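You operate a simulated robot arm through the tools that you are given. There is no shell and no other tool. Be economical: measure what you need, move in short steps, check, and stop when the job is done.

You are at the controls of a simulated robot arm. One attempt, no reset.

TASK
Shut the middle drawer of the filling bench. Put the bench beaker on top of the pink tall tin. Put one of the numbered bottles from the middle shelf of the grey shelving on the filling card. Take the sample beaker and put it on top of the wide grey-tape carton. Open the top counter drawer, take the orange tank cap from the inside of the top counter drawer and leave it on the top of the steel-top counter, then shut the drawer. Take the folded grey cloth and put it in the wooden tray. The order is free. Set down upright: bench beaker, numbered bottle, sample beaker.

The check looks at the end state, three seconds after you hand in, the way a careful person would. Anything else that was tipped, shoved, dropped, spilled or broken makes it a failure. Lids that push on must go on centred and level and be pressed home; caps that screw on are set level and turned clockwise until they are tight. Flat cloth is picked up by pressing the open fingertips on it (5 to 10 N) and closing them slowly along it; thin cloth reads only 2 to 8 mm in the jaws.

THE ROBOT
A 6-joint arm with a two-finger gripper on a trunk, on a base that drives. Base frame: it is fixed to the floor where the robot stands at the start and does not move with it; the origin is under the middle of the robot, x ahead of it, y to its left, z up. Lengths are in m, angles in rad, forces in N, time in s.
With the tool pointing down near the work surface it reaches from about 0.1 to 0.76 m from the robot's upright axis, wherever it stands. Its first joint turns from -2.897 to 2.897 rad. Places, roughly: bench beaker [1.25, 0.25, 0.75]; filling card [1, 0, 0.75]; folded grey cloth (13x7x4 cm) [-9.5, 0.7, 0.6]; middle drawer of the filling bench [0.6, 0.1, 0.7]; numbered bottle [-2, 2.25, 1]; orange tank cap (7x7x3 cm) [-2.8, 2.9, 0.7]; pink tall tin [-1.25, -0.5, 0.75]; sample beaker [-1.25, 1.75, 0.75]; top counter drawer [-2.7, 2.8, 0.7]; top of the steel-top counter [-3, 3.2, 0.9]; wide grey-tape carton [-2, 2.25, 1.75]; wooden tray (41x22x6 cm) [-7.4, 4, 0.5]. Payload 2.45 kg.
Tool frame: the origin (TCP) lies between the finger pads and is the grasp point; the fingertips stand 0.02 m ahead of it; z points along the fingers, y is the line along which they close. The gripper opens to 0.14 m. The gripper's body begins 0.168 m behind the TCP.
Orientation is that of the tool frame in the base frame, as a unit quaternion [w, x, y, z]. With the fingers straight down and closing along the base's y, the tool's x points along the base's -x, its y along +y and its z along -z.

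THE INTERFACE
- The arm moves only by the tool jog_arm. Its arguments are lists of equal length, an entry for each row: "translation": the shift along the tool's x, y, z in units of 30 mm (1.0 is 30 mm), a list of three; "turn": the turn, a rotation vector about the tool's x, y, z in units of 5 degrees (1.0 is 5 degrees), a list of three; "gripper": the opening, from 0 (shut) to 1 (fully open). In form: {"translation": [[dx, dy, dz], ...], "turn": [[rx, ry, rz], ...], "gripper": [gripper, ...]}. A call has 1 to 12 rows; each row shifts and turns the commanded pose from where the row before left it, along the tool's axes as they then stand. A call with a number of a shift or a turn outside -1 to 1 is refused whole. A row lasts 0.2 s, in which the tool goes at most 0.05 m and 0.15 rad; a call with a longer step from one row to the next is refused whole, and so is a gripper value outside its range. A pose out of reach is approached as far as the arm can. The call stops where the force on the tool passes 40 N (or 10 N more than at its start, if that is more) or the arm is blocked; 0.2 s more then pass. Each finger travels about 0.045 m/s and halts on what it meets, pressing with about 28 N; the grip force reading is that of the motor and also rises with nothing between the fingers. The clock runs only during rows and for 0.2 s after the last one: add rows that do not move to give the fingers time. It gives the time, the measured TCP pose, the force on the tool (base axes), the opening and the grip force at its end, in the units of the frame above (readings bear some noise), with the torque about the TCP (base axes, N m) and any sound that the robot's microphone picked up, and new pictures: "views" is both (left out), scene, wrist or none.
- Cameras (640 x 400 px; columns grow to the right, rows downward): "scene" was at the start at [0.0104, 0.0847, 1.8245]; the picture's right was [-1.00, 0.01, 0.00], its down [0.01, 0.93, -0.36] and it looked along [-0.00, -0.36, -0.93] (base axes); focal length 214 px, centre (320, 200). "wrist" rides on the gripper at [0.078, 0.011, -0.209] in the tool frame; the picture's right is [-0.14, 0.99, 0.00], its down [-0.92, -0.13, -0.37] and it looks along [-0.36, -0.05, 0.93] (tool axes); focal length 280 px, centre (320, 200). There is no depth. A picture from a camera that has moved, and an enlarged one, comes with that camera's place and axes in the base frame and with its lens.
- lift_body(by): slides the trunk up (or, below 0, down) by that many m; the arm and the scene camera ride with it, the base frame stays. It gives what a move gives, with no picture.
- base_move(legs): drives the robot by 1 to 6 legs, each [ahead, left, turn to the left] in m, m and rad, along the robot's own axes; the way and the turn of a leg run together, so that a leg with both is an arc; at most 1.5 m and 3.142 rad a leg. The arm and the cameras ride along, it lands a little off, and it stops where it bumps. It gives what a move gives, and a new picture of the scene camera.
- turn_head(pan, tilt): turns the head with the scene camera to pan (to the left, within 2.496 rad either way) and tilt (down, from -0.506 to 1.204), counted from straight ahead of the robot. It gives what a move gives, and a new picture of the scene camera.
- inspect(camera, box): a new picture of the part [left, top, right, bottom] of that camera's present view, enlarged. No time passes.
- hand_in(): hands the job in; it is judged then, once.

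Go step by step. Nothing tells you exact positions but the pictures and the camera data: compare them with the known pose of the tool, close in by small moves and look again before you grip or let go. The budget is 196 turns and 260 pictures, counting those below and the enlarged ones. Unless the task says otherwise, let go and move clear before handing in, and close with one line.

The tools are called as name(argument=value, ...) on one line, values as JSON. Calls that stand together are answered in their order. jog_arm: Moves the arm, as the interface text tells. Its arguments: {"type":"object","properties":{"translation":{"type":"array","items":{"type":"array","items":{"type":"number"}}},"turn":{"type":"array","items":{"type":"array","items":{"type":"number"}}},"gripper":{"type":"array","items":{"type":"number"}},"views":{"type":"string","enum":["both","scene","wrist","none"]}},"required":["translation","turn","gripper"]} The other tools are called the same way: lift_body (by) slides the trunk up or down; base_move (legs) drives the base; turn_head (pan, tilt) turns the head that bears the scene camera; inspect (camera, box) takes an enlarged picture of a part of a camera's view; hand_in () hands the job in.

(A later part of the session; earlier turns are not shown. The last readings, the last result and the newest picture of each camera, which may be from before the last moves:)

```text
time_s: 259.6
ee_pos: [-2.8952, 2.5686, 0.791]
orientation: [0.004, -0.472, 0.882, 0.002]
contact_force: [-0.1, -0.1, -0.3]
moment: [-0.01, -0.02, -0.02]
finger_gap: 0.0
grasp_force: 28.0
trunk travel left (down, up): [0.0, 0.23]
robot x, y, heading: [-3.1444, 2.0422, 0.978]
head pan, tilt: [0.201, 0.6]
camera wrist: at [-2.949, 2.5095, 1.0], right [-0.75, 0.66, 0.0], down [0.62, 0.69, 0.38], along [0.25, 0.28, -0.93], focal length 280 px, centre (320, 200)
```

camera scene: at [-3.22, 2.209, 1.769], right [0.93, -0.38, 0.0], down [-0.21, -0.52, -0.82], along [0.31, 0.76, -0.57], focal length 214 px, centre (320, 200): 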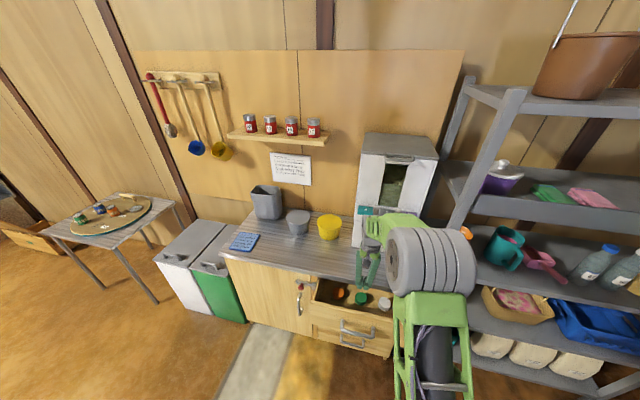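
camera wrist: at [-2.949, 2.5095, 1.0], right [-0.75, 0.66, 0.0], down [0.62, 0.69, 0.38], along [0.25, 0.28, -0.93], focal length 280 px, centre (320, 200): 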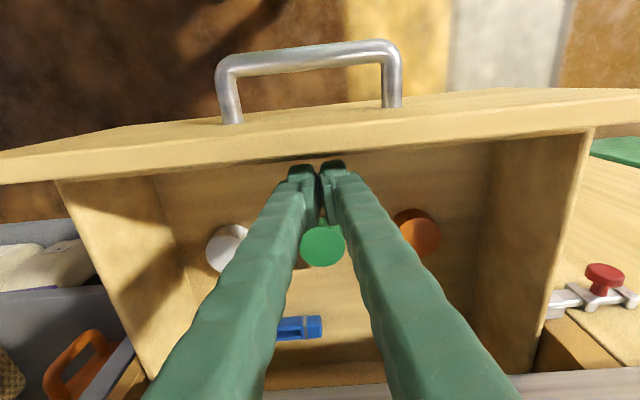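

jog_arm(translation=[[0.4, 0, 0], [0.4, 0, 0], [0.3, 0, 0], [0, 0, 0]], turn=[[0, 0, 0], [0, 0, 0], [0, 0, 0], [0, 0, 0]], gripper=[0, 0, 0, 0], views="none")

jog_arm(translation=[[-0.8, 0, -0.5], [0, 0, -1], [0, 0, -1], [0, 0, -1], [0, 0, -1], [0, 1, 0], [0, 1, 0], [0, 0, 0]], turn=[[0, 0, 0], [0, 0, 0], [0, 0, 0], [0, 0, 0], [0, 0, 0], [0, 0, 0], [0, 0, 0], [0, 0, 0]], gripper=[0, 0, 0, 0.5, 0.8, 0.8, 0.8, 0.8], views="wrist")

```text
time_s: 260.6
ee_pos: [-2.9131, 2.5433, 0.791]
orientation: [0.004, -0.472, 0.882, 0.003]
contact_force: [0.2, -0.2, 0.7]
moment: [-0.01, 0.03, 0.04]
finger_gap: 0.0003
grasp_force: 27.7
trunk travel left (down, up): [0.0, 0.23]
robot x, y, heading: [-3.1439, 2.0427, 0.983]
head pan, tilt: [0.201, 0.6]
```

```text
time_s: 262.4
ee_pos: [-2.9485, 2.5944, 0.9267]
orientation: [0.004, -0.472, 0.882, 0.003]
contact_force: [-0.3, 0.5, -0.3]
moment: [0.01, 0.01, -0.03]
finger_gap: 0.1043
grasp_force: 0.1
trunk travel left (down, up): [0.0, 0.23]
robot x, y, heading: [-3.1417, 2.041, 0.984]
head pan, tilt: [0.201, 0.6]
camera wrist: at [-3.0021, 2.5347, 1.136], right [-0.75, 0.66, 0.0], down [0.62, 0.69, 0.38], along [0.25, 0.28, -0.93], focal length 280 px, centre (320, 200)
```

wrist: 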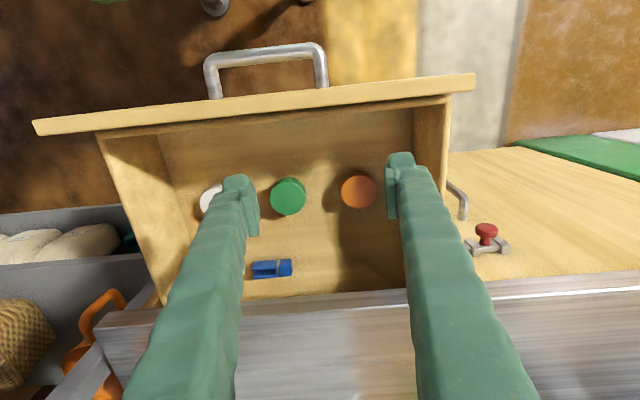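

jog_arm(translation=[[-0.95, 0.57, 0], [-0.95, 0.57, 0], [-0.95, 0.57, 0], [0, 0, 1], [0, 0, 1], [0, 0, 1], [0, 0, 1], [0, 0, 1], [0, 0, 1], [0, 0, 0]], turn=[[0, 0, 0], [0, 0, 0], [0, 0, 0], [0, 0, 0], [0, 0, 0], [0, 0, 0], [0, 0, 0], [0, 0, 0], [0, 0, 0], [0, 0, 0]], gripper=[0.75, 0.75, 0.75, 0.75, 0.75, 0.75, 0.75, 0.75, 0.75, 0.75], views="wrist")

```text
time_s: 264.6
ee_pos: [-2.9451, 2.6943, 0.7468]
orientation: [0.005, -0.472, 0.882, 0.003]
contact_force: [-0.6, 0.7, 0.0]
moment: [-0.01, 0.0, -0.02]
finger_gap: 0.105
grasp_force: 0.0
trunk travel left (down, up): [0.0, 0.23]
robot x, y, heading: [-3.1457, 2.0415, 0.982]
head pan, tilt: [0.201, 0.6]
camera wrist: at [-2.9989, 2.6345, 0.9547], right [-0.75, 0.66, 0.0], down [0.62, 0.69, 0.38], along [0.25, 0.28, -0.93], focal length 280 px, centre (320, 200)
```

wrist: 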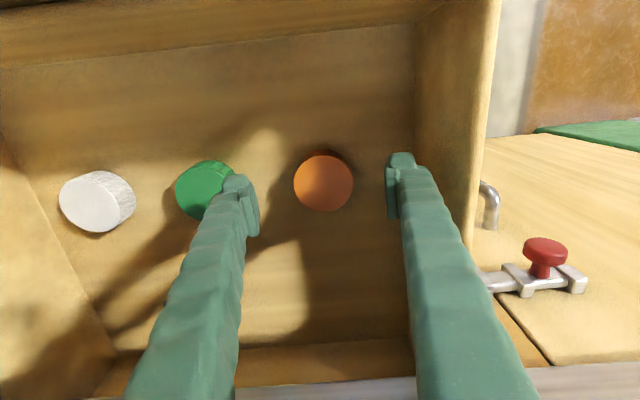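

jog_arm(translation=[[-0.42, 0.08, 0], [0, 0, 0.6], [0, 0, 0.6], [0, 0, 0.6], [0, 0, 0.4], [0, 0, 0]], turn=[[0, 0, 0], [0, 0, 0], [0, 0, 0], [0, 0, 0], [0, 0, 0], [0, 0, 0]], gripper=[0.75, 0.75, 0.75, 0.75, 0.75, 0.75], views="wrist")

```text
time_s: 266.1
ee_pos: [-2.9395, 2.7086, 0.6825]
orientation: [0.005, -0.472, 0.881, 0.002]
contact_force: [-0.3, -0.1, -0.2]
moment: [0.01, -0.01, -0.05]
finger_gap: 0.1049
grasp_force: 0.0
trunk travel left (down, up): [0.0, 0.23]
robot x, y, heading: [-3.1444, 2.0402, 0.985]
head pan, tilt: [0.201, 0.6]
camera wrist: at [-2.9928, 2.6488, 0.8909], right [-0.75, 0.66, 0.0], down [0.62, 0.69, 0.38], along [0.25, 0.28, -0.93], focal length 280 px, centre (320, 200)
```

wrist: 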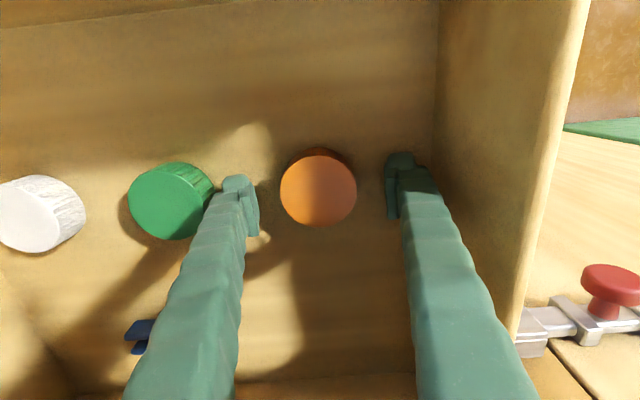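

jog_arm(translation=[[0.1, 0, 0.2], [0, 0, 0.2], [0, 0, 0]], turn=[[0, 0, 0], [0, 0, 0], [0, 0, 0]], gripper=[0.75, 0.75, 0.75], views="none")

jog_arm(translation=[[0, 0, 0], [0, 0, 0], [0, 0, 0], [0, 0, 0], [0, 0, 0], [0, 0, 0]], turn=[[0, 0, 0], [0, 0, 0], [0, 0, 0], [0, 0, 0], [0, 0, 0], [0, 0, 0]], gripper=[0.6, 0.5, 0.4, 0.3, 0.3, 0.3], views="wrist")

```text
time_s: 266.9
ee_pos: [-2.9415, 2.7071, 0.6693]
orientation: [0.005, -0.472, 0.882, 0.002]
contact_force: [-0.7, -0.4, 0.0]
moment: [0.02, -0.01, -0.01]
finger_gap: 0.1054
grasp_force: 0.1
trunk travel left (down, up): [0.0, 0.23]
robot x, y, heading: [-3.1429, 2.0366, 0.984]
head pan, tilt: [0.201, 0.6]
```

```text
time_s: 268.2
ee_pos: [-2.941, 2.707, 0.6693]
orientation: [0.004, -0.47, 0.882, 0.003]
contact_force: [0.8, 1.3, 7.3]
moment: [-0.03, 0.03, 0.01]
finger_gap: 0.0609
grasp_force: 28.1
trunk travel left (down, up): [0.0, 0.23]
robot x, y, heading: [-3.1445, 2.0355, 0.985]
head pan, tilt: [0.201, 0.6]
camera wrist: at [-2.9939, 2.6457, 0.8786], right [-0.75, 0.66, 0.0], down [0.62, 0.69, 0.38], along [0.25, 0.28, -0.93], focal length 280 px, centre (320, 200)
```

wrist: 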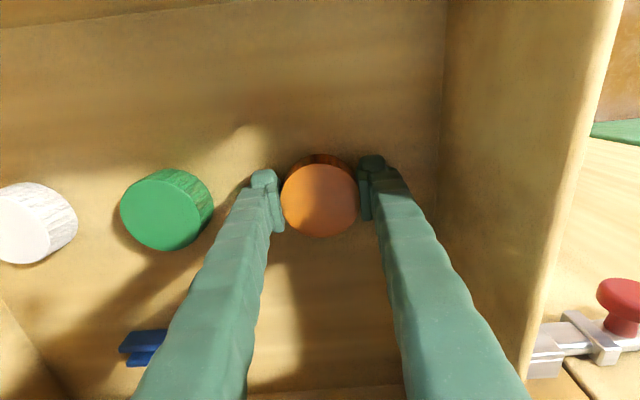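

jog_arm(translation=[[0, 0, -0.6], [0, 0, -1], [0, 0, -1], [0, 0, -1], [0, 0, -1], [0, 0, -1], [0, 0, -1], [0, 0, -1], [0, 0, -1], [0, 0, -1], [0, 0, -1], [0, 0, 0]], turn=[[0, 0, 0], [0, 0, 0], [0, 0, 0], [0, 0, 0], [0, 0, 0], [0, 0, 0], [0, 0, 0], [0, 0, 0], [0, 0, 0], [0, 0, 0], [0, 0, 0], [0, 0, 0]], gripper=[0.3, 0.3, 0.3, 0.3, 0.3, 0.3, 0.3, 0.3, 0.3, 0.3, 0.3, 0.3], views="none")

base_move(legs=[[0.12, 0.1, 0]])

inspect(camera="wrist", box=[0, 0, 640, 400])

```text
time_s: 270.9
ee_pos: [-2.9431, 2.7037, 0.9892]
orientation: [0.004, -0.472, 0.882, 0.002]
contact_force: [-0.3, 0.4, 0.2]
moment: [0.04, -0.01, -0.03]
finger_gap: 0.061
grasp_force: 27.9
trunk travel left (down, up): [0.0, 0.23]
robot x, y, heading: [-3.1437, 2.0414, 0.983]
head pan, tilt: [0.201, 0.6]
```

```text
time_s: 272.4
ee_pos: [-2.9588, 2.8604, 0.9875]
orientation: [0.004, -0.471, 0.882, 0.002]
contact_force: [0.4, 0.3, -1.4]
moment: [-0.03, 0.0, 0.01]
finger_gap: 0.0609
grasp_force: 27.5
trunk travel left (down, up): [0.0, 0.23]
robot x, y, heading: [-3.161, 2.195, 0.976]
head pan, tilt: [0.201, 0.6]
camera scene: at [-3.2367, 2.3647, 1.769], right [0.93, -0.38, 0.0], down [-0.21, -0.52, -0.82], along [0.31, 0.76, -0.57], focal length 214 px, centre (320, 200)
```

scene: 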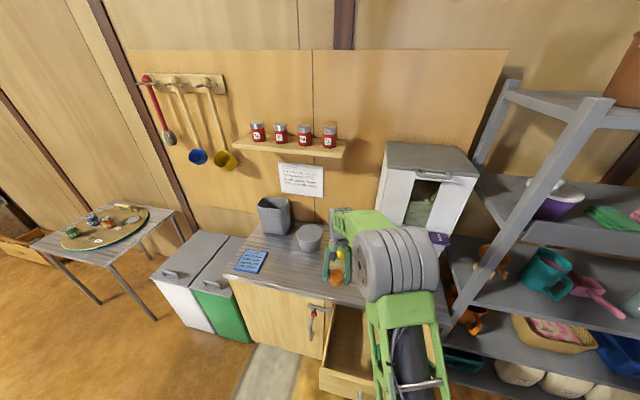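

```text
1.00 times, centred on (320, 200) of wrist (not enlarged: the box is as wide or as high as the picture)
camera zoom: at [-3.0119, 2.7997, 1.1969], right [-0.75, 0.66, 0.0], down [0.62, 0.69, 0.38], along [0.25, 0.28, -0.93], focal length 280 px, centre (320, 200)
```

zoom: 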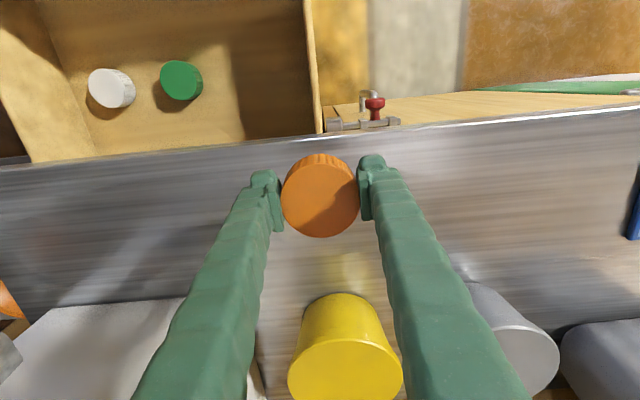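

jog_arm(translation=[[-0.7, 0, 0], [-0.7, 0, 0], [0, 0, 0.7], [0, 0, 0.7], [0, 0, 0.5], [0, 0, 0]], turn=[[0, 0, 0], [0, 0, 0], [0, 0, 0], [0, 0, 0], [0, 0, 0], [0, 0, 0]], gripper=[0.3, 0.3, 0.3, 0.3, 0.3, 0.3], views="wrist")

```text
time_s: 273.8
ee_pos: [-2.9353, 2.8936, 0.9322]
orientation: [0.004, -0.471, 0.882, 0.002]
contact_force: [0.0, 0.2, -1.3]
moment: [-0.03, 0.0, 0.0]
finger_gap: 0.061
grasp_force: 28.0
trunk travel left (down, up): [0.0, 0.23]
robot x, y, heading: [-3.1597, 2.1935, 0.982]
head pan, tilt: [0.201, 0.6]
camera wrist: at [-2.9887, 2.834, 1.1409], right [-0.75, 0.66, 0.0], down [0.62, 0.69, 0.38], along [0.25, 0.28, -0.93], focal length 280 px, centre (320, 200)
```

wrist: 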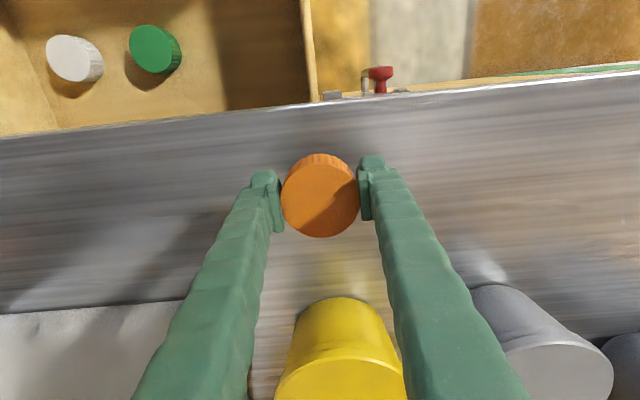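

jog_arm(translation=[[0, 0, 0.4], [0, 0, 0.3], [0, 0, 0.2], [0, 0, 0]], turn=[[0, 0, 0], [0, 0, 0], [0, 0, 0], [0, 0, 0]], gripper=[0.3, 0.3, 0.3, 0.3], views="none")

jog_arm(translation=[[0, 0, 0.2], [0, 0, 0.2], [0, 0, 0]], turn=[[0, 0, 0], [0, 0, 0], [0, 0, 0]], gripper=[0.3, 0.3, 0.3], views="none")

jog_arm(translation=[[0, 0, 0.15], [0, 0, 0.15], [0, 0, 0]], turn=[[0, 0, 0], [0, 0, 0], [0, 0, 0]], gripper=[0.3, 0.3, 0.3], views="wrist")

```text
time_s: 274.8
ee_pos: [-2.9339, 2.8952, 0.9064]
orientation: [0.004, -0.47, 0.882, 0.002]
contact_force: [-0.3, 0.9, -1.5]
moment: [0.03, -0.01, 0.01]
finger_gap: 0.0609
grasp_force: 27.9
trunk travel left (down, up): [0.0, 0.23]
robot x, y, heading: [-3.159, 2.1944, 0.975]
head pan, tilt: [0.201, 0.6]
```

```text
time_s: 275.6
ee_pos: [-2.9361, 2.8953, 0.8925]
orientation: [0.003, -0.471, 0.882, 0.001]
contact_force: [-0.5, 0.5, -0.3]
moment: [-0.02, 0.01, 0.0]
finger_gap: 0.0608
grasp_force: 28.2
trunk travel left (down, up): [0.0, 0.23]
robot x, y, heading: [-3.1602, 2.197, 0.982]
head pan, tilt: [0.201, 0.6]
```

```text
time_s: 276.4
ee_pos: [-2.9341, 2.8952, 0.8839]
orientation: [0.004, -0.471, 0.882, 0.002]
contact_force: [0.0, 0.0, 0.4]
moment: [0.0, 0.01, 0.01]
finger_gap: 0.0609
grasp_force: 28.6
trunk travel left (down, up): [0.0, 0.23]
robot x, y, heading: [-3.1601, 2.1971, 0.983]
head pan, tilt: [0.201, 0.6]
camera wrist: at [-2.9879, 2.8352, 1.0925], right [-0.75, 0.66, 0.0], down [0.62, 0.69, 0.38], along [0.25, 0.28, -0.93], focal length 280 px, centre (320, 200)
```

wrist: 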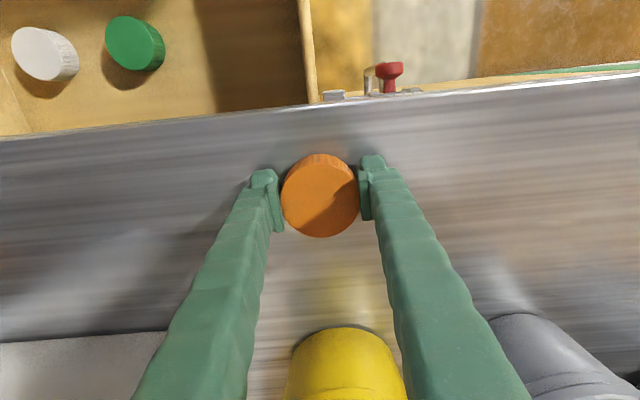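

jog_arm(translation=[[0, 0, 0.15], [0, 0, 0.15], [0, 0, 0]], turn=[[0, 0, 0], [0, 0, 0], [0, 0, 0]], gripper=[0.3, 0.3, 0.3], views="none")

jog_arm(translation=[[0, 0, 0.15], [0, 0, 0.1], [0, 0, 0]], turn=[[0, 0, 0], [0, 0, 0], [0, 0, 0]], gripper=[0.3, 0.3, 0.3], views="none")

jog_arm(translation=[[0, 0, 0.12], [0, 0, 0.12], [0, 0, 0]], turn=[[0, 0, 0], [0, 0, 0], [0, 0, 0]], gripper=[0.3, 0.3, 0.3], views="none")

```text
time_s: 277.2
ee_pos: [-2.9348, 2.8958, 0.879]
orientation: [0.007, -0.471, 0.882, 0.004]
contact_force: [-0.9, -2.5, 30.2]
moment: [-0.38, -0.01, -0.04]
finger_gap: 0.0609
grasp_force: 27.7
trunk travel left (down, up): [0.0, 0.23]
robot x, y, heading: [-3.1608, 2.1941, 0.985]
head pan, tilt: [0.201, 0.6]
```

```text
time_s: 277.5
ee_pos: [-2.9335, 2.8979, 0.8801]
orientation: [0.008, -0.47, 0.883, 0.005]
contact_force: [-1.3, -1.3, 13.7]
moment: [-0.3, 0.11, -0.01]
finger_gap: 0.0607
grasp_force: 27.5
trunk travel left (down, up): [0.0, 0.23]
robot x, y, heading: [-3.1588, 2.196, 0.988]
head pan, tilt: [0.201, 0.6]
stopped in row 1: the force on the tool passed its limit at 44 N (the readings are from after the stop); the commanded pose is now the measured one
```

```text
time_s: 278.0
ee_pos: [-2.9327, 2.8993, 0.8783]
orientation: [0.009, -0.471, 0.882, 0.007]
contact_force: [-2.6, -3.2, 17.2]
moment: [-0.51, -0.07, -0.16]
finger_gap: 0.0611
grasp_force: 27.6
trunk travel left (down, up): [0.0, 0.23]
robot x, y, heading: [-3.1597, 2.1939, 0.981]
head pan, tilt: [0.201, 0.6]
stopped in row 2: the force on the tool passed its limit at 44 N (the readings are from after the stop); the commanded pose is now the measured one
```

jog_arm(translation=[[0, 0, -0.08], [0, 0, 0], [0, 0, 0], [0, 0, 0], [0, 0, -0.4], [0, 0, -1], [0, 0, -1], [0, 0, -1], [0, 0, -1], [0, 0, 0]], turn=[[0, 0, 0], [0, 0, 0], [0, 0, 0], [0, 0, 0], [0, 0, 0], [0, 0, 0], [0, 0, 0], [0, 0, 0], [0, 0, 0], [0, 0, 0]], gripper=[0.3, 0.5, 0.65, 0.75, 0.75, 0.75, 0.75, 0.75, 0.75, 0.75], views="wrist")

```text
time_s: 280.2
ee_pos: [-2.9342, 2.898, 1.0122]
orientation: [0.009, -0.472, 0.882, 0.006]
contact_force: [0.2, -0.1, -0.5]
moment: [0.0, 0.0, 0.0]
finger_gap: 0.1048
grasp_force: 0.2
trunk travel left (down, up): [0.0, 0.23]
robot x, y, heading: [-3.1607, 2.1949, 0.981]
head pan, tilt: [0.201, 0.6]
camera wrist: at [-2.9877, 2.8362, 1.2195], right [-0.75, 0.67, 0.01], down [0.61, 0.69, 0.39], along [0.25, 0.29, -0.92], focal length 280 px, centre (320, 200)
```

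wrist: 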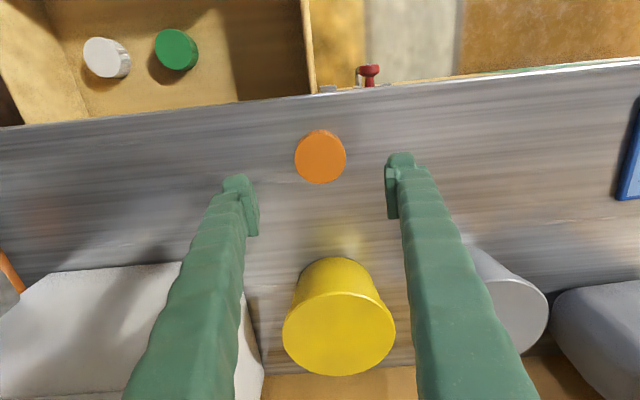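

The cap is on the counter. Next I'll move in front of the drawer handle and push the drawer shut by driving.

base_move(legs=[[-0.45, -0.21, 0]])

jog_arm(translation=[[0, 0, 1], [0, 0, 1], [0, 0, 1], [0, 0, 1], [0, 0, 1], [0, 0, 0]], turn=[[0, 0, 0], [0, 0, 0], [0, 0, 0], [0, 0, 0], [0, 0, 0], [0, 0, 0]], gripper=[0, 0, 0, 0, 0, 0], views="wrist")

```text
time_s: 283.1
ee_pos: [-3.0079, 2.4058, 1.0108]
orientation: [0.008, -0.47, 0.882, 0.006]
contact_force: [0.3, -0.3, 0.0]
moment: [0.04, 0.01, 0.0]
finger_gap: 0.1052
grasp_force: 0.0
trunk travel left (down, up): [0.0, 0.23]
robot x, y, heading: [-3.2357, 1.7043, 0.982]
head pan, tilt: [0.201, 0.6]
camera scene: at [-3.3124, 1.8718, 1.7691], right [0.92, -0.38, 0.0], down [-0.21, -0.52, -0.83], along [0.31, 0.76, -0.56], focal length 214 px, centre (320, 200)
```

scene: 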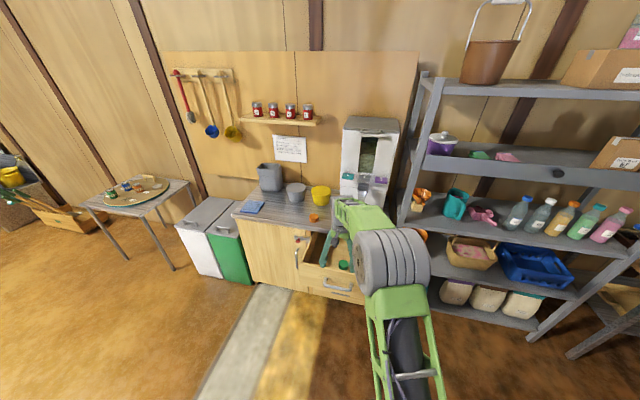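

```text
time_s: 284.5
ee_pos: [-3.006, 2.4098, 0.8599]
orientation: [0.008, -0.471, 0.882, 0.006]
contact_force: [0.3, 0.3, -0.3]
moment: [-0.03, 0.0, 0.02]
finger_gap: 0.0001
grasp_force: 15.3
trunk travel left (down, up): [0.0, 0.23]
robot x, y, heading: [-3.2349, 1.7034, 0.98]
head pan, tilt: [0.201, 0.6]
camera wrist: at [-3.0605, 2.348, 1.0684], right [-0.75, 0.67, 0.01], down [0.62, 0.69, 0.39], along [0.25, 0.29, -0.92], focal length 280 px, centre (320, 200)
```

wrist: 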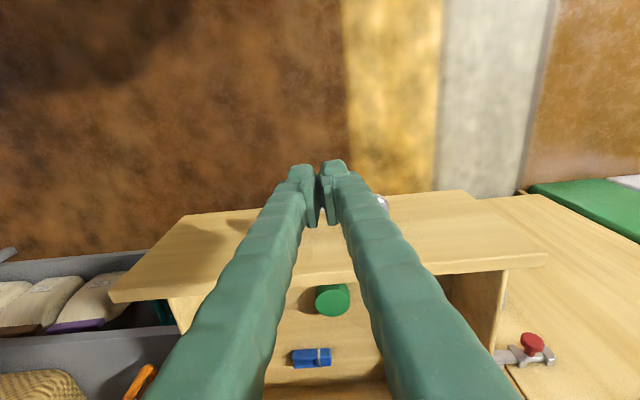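

jog_arm(translation=[[0, 0, 1], [0, 0, 1], [0, 0, 1], [0, 0, 1], [0, 0, 0]], turn=[[0, 0, 0], [0, 0, 0], [0, 0, 0], [0, 0, 0], [0, 0, 0]], gripper=[0, 0, 0, 0, 0], views="wrist")

base_move(legs=[[0.25, 0, 0]])

```text
time_s: 285.7
ee_pos: [-3.006, 2.4134, 0.7427]
orientation: [0.008, -0.47, 0.883, 0.006]
contact_force: [0.3, -0.1, 0.6]
moment: [-0.06, -0.01, 0.01]
finger_gap: 0.0
grasp_force: 28.6
trunk travel left (down, up): [0.0, 0.23]
robot x, y, heading: [-3.235, 1.7032, 0.976]
head pan, tilt: [0.201, 0.6]
camera wrist: at [-3.0605, 2.3507, 0.9504], right [-0.75, 0.67, 0.01], down [0.62, 0.69, 0.39], along [0.25, 0.29, -0.92], focal length 280 px, centre (320, 200)
```

wrist: 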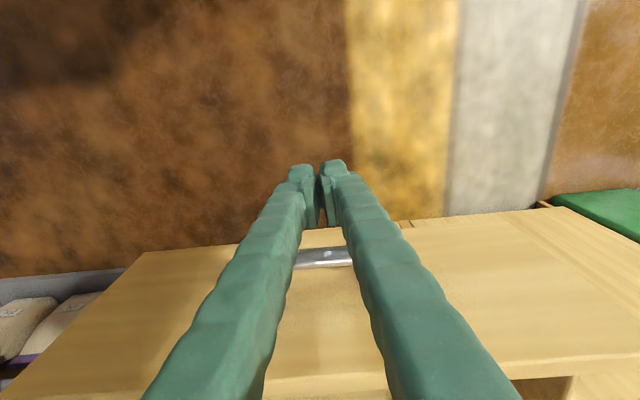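

```text
time_s: 287.6
ee_pos: [-2.8672, 2.6236, 0.7424]
orientation: [0.008, -0.473, 0.881, 0.006]
contact_force: [0.5, 0.1, 0.0]
moment: [-0.05, 0.01, -0.02]
finger_gap: 0.0001
grasp_force: 28.3
trunk travel left (down, up): [0.0, 0.23]
robot x, y, heading: [-3.0947, 1.914, 0.987]
head pan, tilt: [0.201, 0.6]
camera scene: at [-3.1722, 2.0824, 1.769], right [0.93, -0.38, 0.0], down [-0.21, -0.52, -0.82], along [0.31, 0.76, -0.57], focal length 214 px, centre (320, 200)
```

scene: 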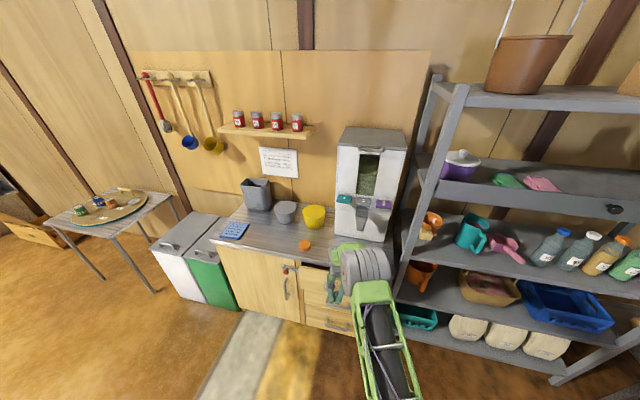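

base_move(legs=[[0.09, 0, 0]])

inspect(camera="wrist", box=[0, 0, 640, 400])

```text
time_s: 288.6
ee_pos: [-2.8364, 2.6712, 0.7375]
orientation: [-0.004, -0.472, 0.881, -0.005]
contact_force: [-0.3, -0.8, 0.0]
moment: [0.0, 0.02, 0.01]
finger_gap: 0.0
grasp_force: 28.2
trunk travel left (down, up): [0.0, 0.23]
robot x, y, heading: [-3.0538, 1.9722, 0.988]
head pan, tilt: [0.201, 0.6]
stopped in leg 1: the force on the tool passed its limit at 70 N (the readings are from after the stop); the commanded pose is now the measured one
camera scene: at [-3.1321, 2.1427, 1.769], right [0.93, -0.38, 0.0], down [-0.21, -0.52, -0.83], along [0.31, 0.76, -0.56], focal length 214 px, centre (320, 200)
```

scene: 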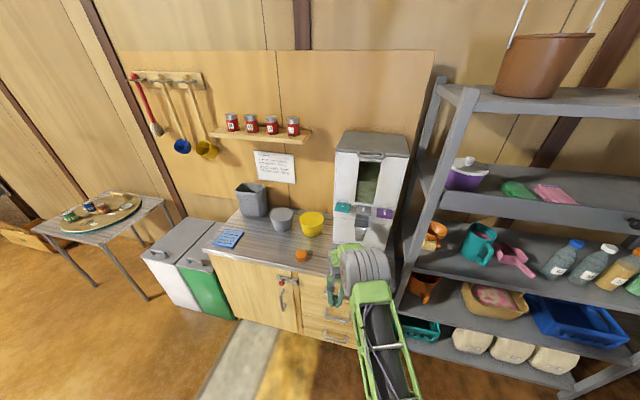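

```text
1.00 times, centred on (320, 200) of wrist (not enlarged: the box is as wide or as high as the picture)
camera zoom: at [-2.8867, 2.6162, 0.9481], right [-0.75, 0.66, -0.01], down [0.62, 0.7, 0.36], along [0.24, 0.26, -0.93], focal length 280 px, centre (320, 200)
```

zoom: 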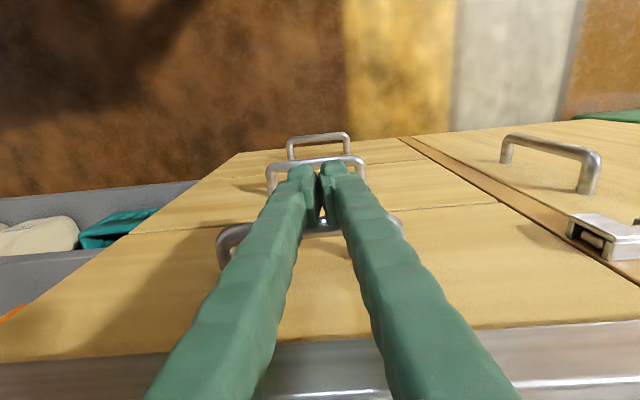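

The drawer is shut flush. I'll back off, raise the hand and look toward the cloth and tray.

base_move(legs=[[-0.15, 0, 0]])

jog_arm(translation=[[0, 0, -1], [0, 0, -1], [0, 0, -1], [0, 0, -1], [0, 0, -1], [0, 0, -1], [0, 0, -1], [0, 0, -1], [1, 0, -1], [1, 0, -1], [1, 0, -1], [1, 0, 0]], turn=[[0, 0, 0], [0, 0, 0], [0, 0, 0], [0, 0, 0], [0, 0, 0], [0, 0, 0], [0, 0, 0], [0, 0, 0], [0, 0, 0], [0, 0, 0], [0, 0, 0], [0, 0, 0]], gripper=[0, 0, 0, 0, 0, 0, 0, 0, 0, 0, 0, 0], views="none")

turn_head(pan=2.3, tilt=0.25)

turn_head(pan=1.6, tilt=0.25)

```text
time_s: 290.0
ee_pos: [-2.9161, 2.5479, 0.7391]
orientation: [-0.004, -0.471, 0.882, -0.006]
contact_force: [0.3, -0.7, -0.1]
moment: [0.03, -0.02, 0.03]
finger_gap: 0.0
grasp_force: 28.0
trunk travel left (down, up): [0.0, 0.23]
robot x, y, heading: [-3.1408, 1.8542, 0.976]
head pan, tilt: [0.201, 0.6]
camera scene: at [-3.2143, 2.0189, 1.7692], right [0.93, -0.38, 0.0], down [-0.21, -0.52, -0.83], along [0.31, 0.76, -0.56], focal length 214 px, centre (320, 200)
```

scene: 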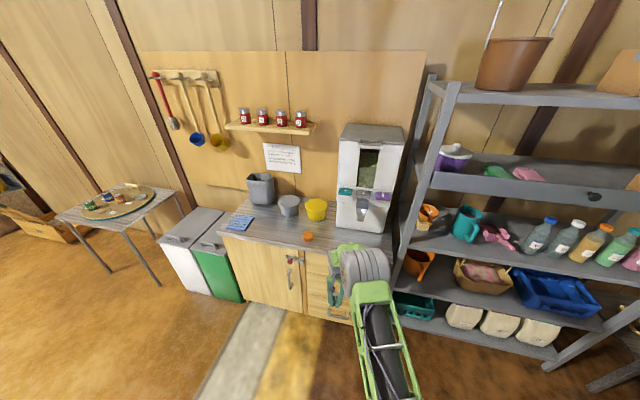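

```text
time_s: 292.6
ee_pos: [-2.982, 2.4539, 1.0683]
orientation: [-0.005, -0.471, 0.882, -0.005]
contact_force: [0.1, 0.0, -0.8]
moment: [0.01, -0.04, -0.01]
finger_gap: 0.0002
grasp_force: 28.4
trunk travel left (down, up): [0.0, 0.23]
robot x, y, heading: [-3.1364, 1.8537, 0.981]
head pan, tilt: [0.201, 0.6]
```

```text
time_s: 294.6
ee_pos: [-2.9818, 2.455, 1.0671]
orientation: [-0.004, -0.472, 0.882, -0.005]
contact_force: [0.0, -0.1, 0.6]
moment: [-0.02, 0.02, 0.02]
finger_gap: 0.0
grasp_force: 28.1
trunk travel left (down, up): [0.0, 0.23]
robot x, y, heading: [-3.1356, 1.8509, 0.98]
head pan, tilt: [2.3, 0.25]
camera scene: at [-3.34, 1.9246, 1.8013], right [-0.14, 0.99, 0.0], down [0.24, 0.03, -0.97], along [-0.96, -0.13, -0.25], focal length 214 px, centre (320, 200)
```

scene: 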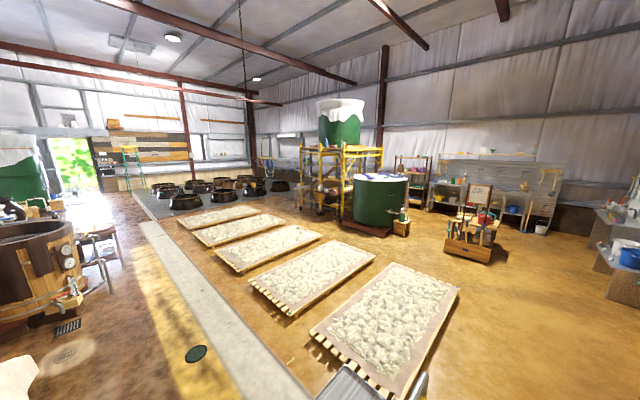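

```text
time_s: 295.7
ee_pos: [-2.9823, 2.4561, 1.0679]
orientation: [-0.003, -0.471, 0.882, -0.006]
contact_force: [-0.2, -0.3, -0.3]
moment: [-0.01, 0.03, 0.02]
finger_gap: 0.0
grasp_force: 28.0
trunk travel left (down, up): [0.0, 0.23]
robot x, y, heading: [-3.1389, 1.8502, 0.98]
head pan, tilt: [1.6, 0.25]
camera scene: at [-3.3267, 1.9871, 1.8013], right [0.53, 0.85, 0.0], down [0.21, -0.13, -0.97], along [-0.82, 0.51, -0.25], focal length 214 px, centre (320, 200)
```

scene: 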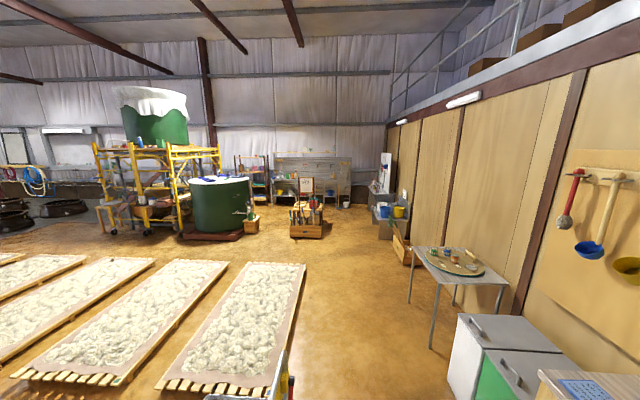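

inspect(camera="scene", box=[230, 140, 420, 270])

turn_head(pan=2.3, tilt=0.25)

inspect(camera="scene", box=[260, 130, 420, 240])

```text
3.08 times, centred on (325, 205) of scene
camera zoom: at [-3.3267, 1.9871, 1.8013], right [0.53, 0.85, 0.0], down [0.21, -0.13, -0.97], along [-0.82, 0.51, -0.25], focal length 660 px, centre (305, 185)
```

zoom: 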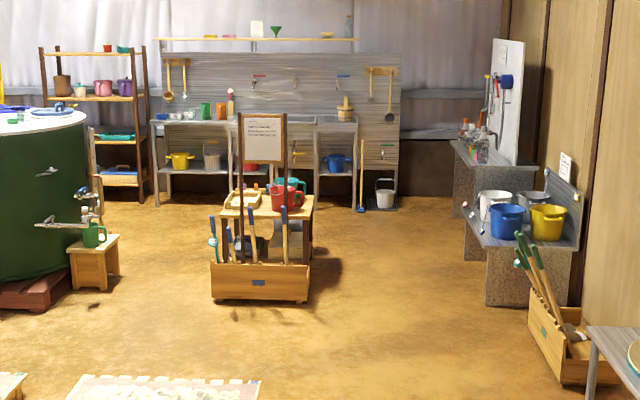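

```text
time_s: 296.8
ee_pos: [-2.9821, 2.4563, 1.0684]
orientation: [-0.004, -0.47, 0.882, -0.005]
contact_force: [-0.7, -0.1, 0.0]
moment: [-0.01, -0.01, -0.02]
finger_gap: 0.0002
grasp_force: 27.7
trunk travel left (down, up): [0.0, 0.23]
robot x, y, heading: [-3.1392, 1.8464, 0.982]
head pan, tilt: [2.3, 0.25]
camera scene: at [-3.34, 1.9246, 1.8013], right [-0.14, 0.99, 0.0], down [0.24, 0.03, -0.97], along [-0.96, -0.13, -0.25], focal length 214 px, centre (320, 200)
```

scene: 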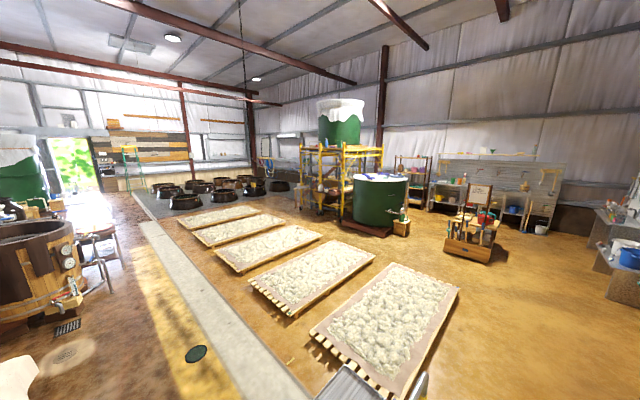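

```text
3.64 times, centred on (340, 185) of scene
camera zoom: at [-3.34, 1.9246, 1.8013], right [-0.14, 0.99, 0.0], down [0.24, 0.03, -0.97], along [-0.96, -0.13, -0.25], focal length 780 px, centre (247, 254)
```

zoom: 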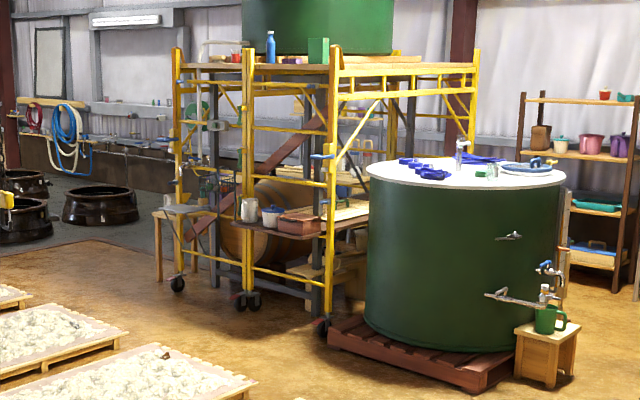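

jog_arm(translation=[[1, 0, 0], [1, 0, 0], [1, 0, 0], [1, 0, 0], [1, 0, 0], [1, 0, 0], [1, 0, 0], [1, 0, 0], [1, 0, 0], [0.5, 0, 0], [0, 0, 0]], turn=[[0, 0, 0], [0, 0, 0], [0, 0, 0], [0, 0, 0], [0, 0, 0], [0, 0, 0], [0, 0, 0], [0, 0, 0], [0, 0, 0], [0, 0, 0], [0, 0, 0]], gripper=[0, 0, 0, 0, 0, 0, 0, 0, 0, 0, 0], views="none")

base_move(legs=[[0.25, 0, 0], [0, 0, 1.571], [0, -0.08, 0], [1.3, 0, 0]])

turn_head(pan=0.2, tilt=0.4)

```text
time_s: 299.1
ee_pos: [-3.142, 2.215, 1.0736]
orientation: [-0.004, -0.472, 0.882, -0.005]
contact_force: [0.3, -0.3, -0.3]
moment: [0.02, 0.01, 0.0]
finger_gap: 0.0001
grasp_force: 28.1
trunk travel left (down, up): [0.0, 0.23]
robot x, y, heading: [-3.134, 1.8505, 0.978]
head pan, tilt: [2.3, 0.25]
```

```text
time_s: 312.0
ee_pos: [-4.4128, 2.8147, 1.074]
orientation: [-0.001, 0.96, -0.278, 0.007]
contact_force: [0.2, 0.1, 0.9]
moment: [0.01, -0.03, 0.0]
finger_gap: 0.0
grasp_force: 28.1
trunk travel left (down, up): [0.0, 0.23]
robot x, y, heading: [-4.0492, 2.8296, 2.581]
head pan, tilt: [2.3, 0.25]
camera scene: at [-4.117, 2.6245, 1.8013], right [-0.99, -0.17, 0.0], down [-0.04, 0.24, -0.97], along [0.16, -0.96, -0.25], focal length 214 px, centre (320, 200)
```

scene: 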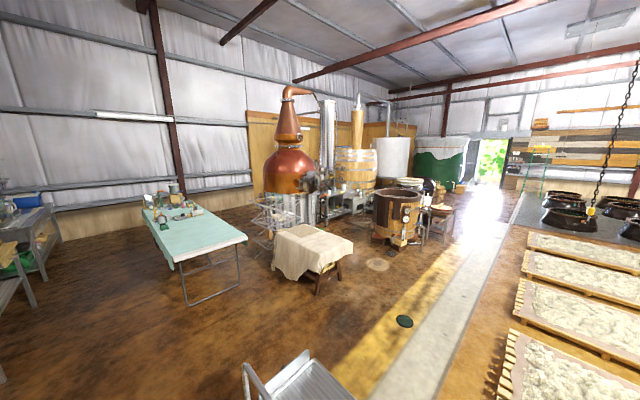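

```text
time_s: 314.0
ee_pos: [-4.413, 2.815, 1.0737]
orientation: [-0.002, 0.96, -0.279, 0.007]
contact_force: [0.0, 0.0, 0.3]
moment: [-0.04, 0.02, 0.02]
finger_gap: 0.0
grasp_force: 28.0
trunk travel left (down, up): [0.0, 0.23]
robot x, y, heading: [-4.0493, 2.8292, 2.578]
head pan, tilt: [0.201, 0.4]
camera scene: at [-4.2191, 2.7492, 1.7873], right [0.35, 0.94, 0.0], down [0.36, -0.14, -0.92], along [-0.86, 0.33, -0.39], focal length 214 px, centre (320, 200)
```

scene: 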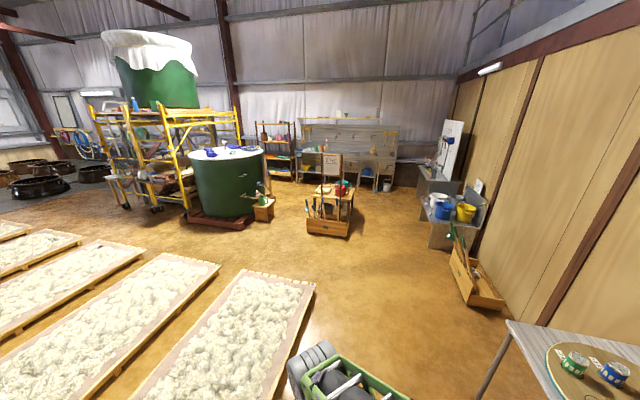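

base_move(legs=[[0, 0, -0.03], [1.2, 0, 0], [1.05, 0, 0]])

turn_head(pan=1.0, tilt=0.7)

```text
time_s: 325.5
ee_pos: [-6.2977, 4.0859, 1.0737]
orientation: [-0.001, 0.957, -0.291, 0.006]
contact_force: [0.4, 0.9, -1.1]
moment: [-0.05, -0.02, 0.0]
finger_gap: 0.0001
grasp_force: 27.9
trunk travel left (down, up): [0.0, 0.23]
robot x, y, heading: [-5.9331, 4.0875, 2.555]
head pan, tilt: [0.201, 0.4]
camera scene: at [-6.1047, 4.0146, 1.7873], right [0.38, 0.93, 0.0], down [0.36, -0.15, -0.92], along [-0.85, 0.35, -0.39], focal length 214 px, centre (320, 200)
```

scene: 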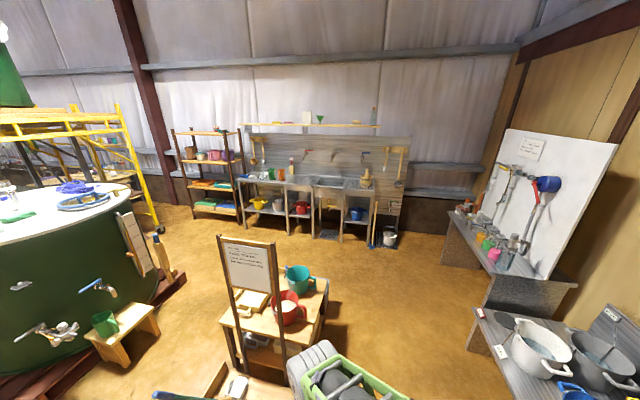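

```text
time_s: 326.6
ee_pos: [-6.2975, 4.0851, 1.075]
orientation: [-0.001, 0.957, -0.29, 0.007]
contact_force: [0.1, 0.2, 0.3]
moment: [0.02, 0.01, -0.01]
finger_gap: 0.0001
grasp_force: 27.8
trunk travel left (down, up): [0.0, 0.23]
robot x, y, heading: [-5.9328, 4.088, 2.548]
head pan, tilt: [1.0, 0.7]
camera scene: at [-6.0967, 3.9455, 1.7605], right [-0.4, 0.92, 0.0], down [0.59, 0.26, -0.77], along [-0.7, -0.3, -0.64], focal length 214 px, centre (320, 200)
```

scene: 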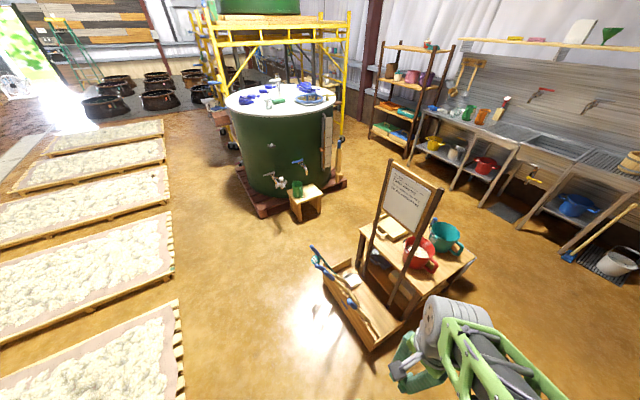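

base_move(legs=[[0, 1.5, 0]])

```text
time_s: 339.8
ee_pos: [-7.1483, 2.884, 1.0743]
orientation: [-0.001, 0.951, -0.311, 0.007]
contact_force: [-0.5, 0.7, -0.2]
moment: [-0.02, 0.01, -0.01]
finger_gap: 0.0
grasp_force: 28.1
trunk travel left (down, up): [0.0, 0.23]
robot x, y, heading: [-6.7834, 2.8757, 2.51]
head pan, tilt: [1.0, 0.7]
camera scene: at [-6.9533, 2.7361, 1.7604], right [-0.36, 0.93, 0.0], down [0.6, 0.23, -0.76], along [-0.71, -0.28, -0.64], focal length 214 px, centre (320, 200)
```

scene: 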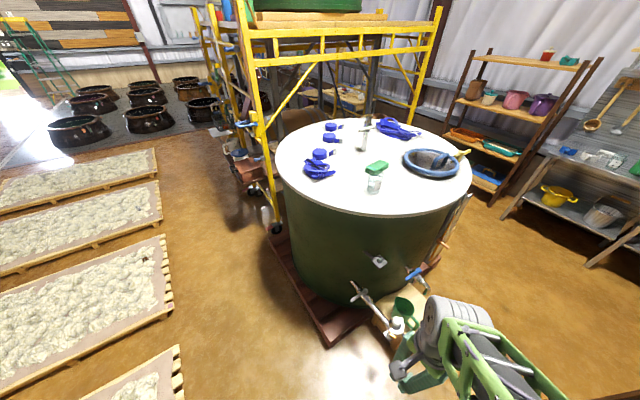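

base_move(legs=[[-0.06, 0, 0.04], [0, 1.5, 0]])

turn_head(pan=0.6, tilt=0.6)

```text
time_s: 353.5
ee_pos: [-7.922, 1.6039, 1.0739]
orientation: [-0.001, 0.957, -0.29, 0.007]
contact_force: [0.0, -0.2, 0.3]
moment: [-0.01, -0.02, 0.02]
finger_gap: 0.0001
grasp_force: 27.8
trunk travel left (down, up): [0.0, 0.23]
robot x, y, heading: [-7.5546, 1.6092, 2.557]
head pan, tilt: [1.0, 0.7]
camera scene: at [-7.7204, 1.4654, 1.7604], right [-0.4, 0.92, 0.0], down [0.59, 0.26, -0.76], along [-0.7, -0.31, -0.64], focal length 214 px, centre (320, 200)
```

scene: 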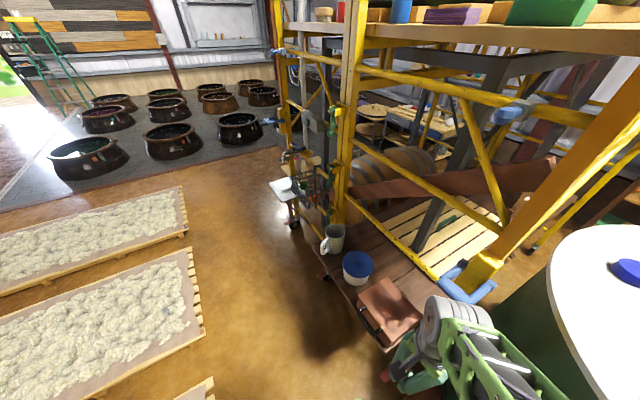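

```text
time_s: 354.4
ee_pos: [-7.922, 1.6042, 1.0742]
orientation: [-0.001, 0.957, -0.29, 0.006]
contact_force: [0.4, 0.0, 0.7]
moment: [0.0, -0.01, 0.0]
finger_gap: 0.0002
grasp_force: 27.8
trunk travel left (down, up): [0.0, 0.23]
robot x, y, heading: [-7.5587, 1.6101, 2.553]
head pan, tilt: [0.6, 0.6]
camera scene: at [-7.731, 1.4982, 1.7691], right [-0.01, 1.0, 0.0], down [0.57, 0.01, -0.82], along [-0.82, -0.01, -0.57], focal length 214 px, centre (320, 200)
```

scene: 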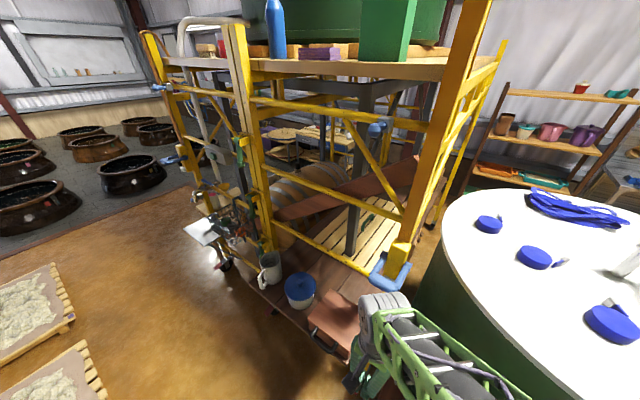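

inspect(camera="scene", box=[150, 150, 310, 290])

```text
2.86 times, centred on (230, 220) of scene
camera zoom: at [-7.731, 1.4982, 1.7691], right [-0.01, 1.0, 0.0], down [0.57, 0.01, -0.82], along [-0.82, -0.01, -0.57], focal length 613 px, centre (577, 143)
```

zoom: 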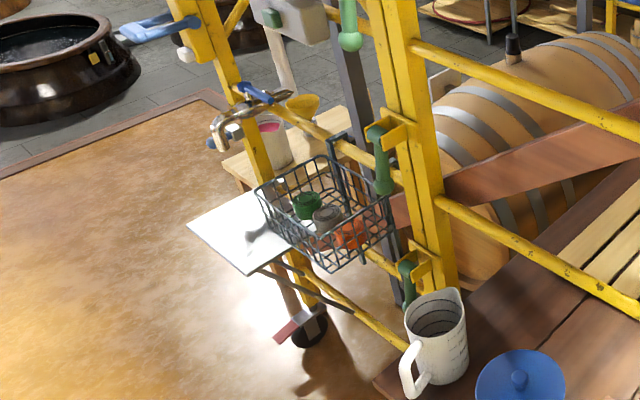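

jog_arm(translation=[[1, 0, 0], [1, 0, 0], [1, 0, 0], [0, 0, 0]], turn=[[0, 0, 0], [0, 0, 0], [0, 0, 0], [0, 0, 0]], gripper=[0, 0, 0, 0], views="none")

base_move(legs=[[0, 1.4, 0]])

turn_head(pan=0.3, tilt=0.7)

```text
time_s: 355.4
ee_pos: [-7.8451, 1.5541, 1.0761]
orientation: [-0.001, 0.957, -0.289, 0.007]
contact_force: [0.2, 0.3, 0.2]
moment: [0.02, 0.04, 0.0]
finger_gap: 0.0
grasp_force: 27.9
trunk travel left (down, up): [0.0, 0.23]
robot x, y, heading: [-7.5581, 1.6046, 2.552]
head pan, tilt: [0.6, 0.6]
```

```text
time_s: 367.7
ee_pos: [-8.6248, 0.4143, 1.0758]
orientation: [-0.001, 0.954, -0.3, 0.006]
contact_force: [-0.1, -0.8, -0.3]
moment: [0.01, 0.04, 0.03]
finger_gap: 0.0
grasp_force: 27.6
trunk travel left (down, up): [0.0, 0.23]
robot x, y, heading: [-8.3358, 0.4657, 2.533]
head pan, tilt: [0.6, 0.6]
camera scene: at [-8.5117, 0.3554, 1.7691], right [0.01, 1.0, 0.0], down [0.56, 0.0, -0.83], along [-0.83, 0.0, -0.56], focal length 214 px, centre (320, 200)
```

scene: 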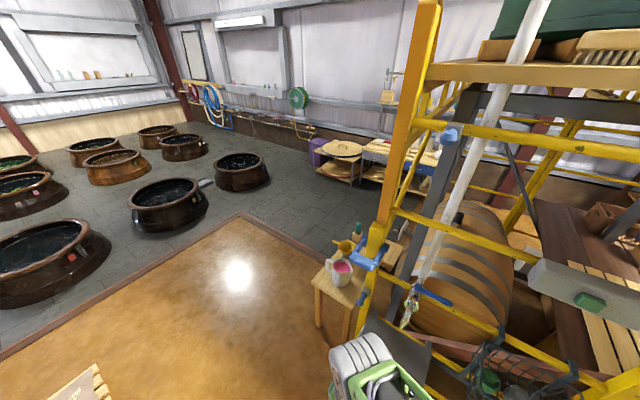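

```text
time_s: 368.5
ee_pos: [-8.6247, 0.4132, 1.0761]
orientation: [-0.002, 0.954, -0.299, 0.006]
contact_force: [-0.3, 0.2, 1.0]
moment: [0.03, 0.0, -0.01]
finger_gap: 0.0
grasp_force: 28.1
trunk travel left (down, up): [0.0, 0.23]
robot x, y, heading: [-8.3347, 0.4638, 2.537]
head pan, tilt: [0.3, 0.7]
camera scene: at [-8.5043, 0.3805, 1.7605], right [0.3, 0.95, 0.0], down [0.61, -0.19, -0.77], along [-0.73, 0.23, -0.64], focal length 214 px, centre (320, 200)
```

scene: 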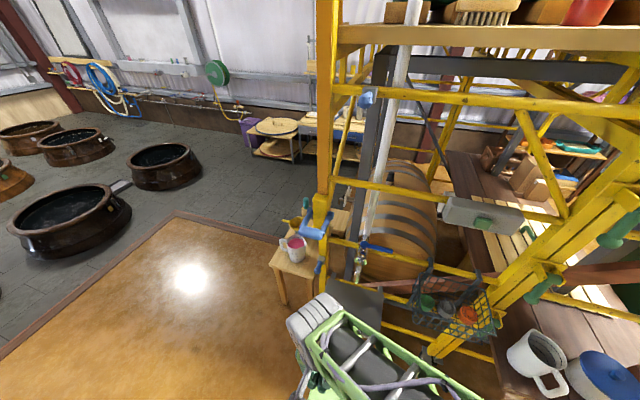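

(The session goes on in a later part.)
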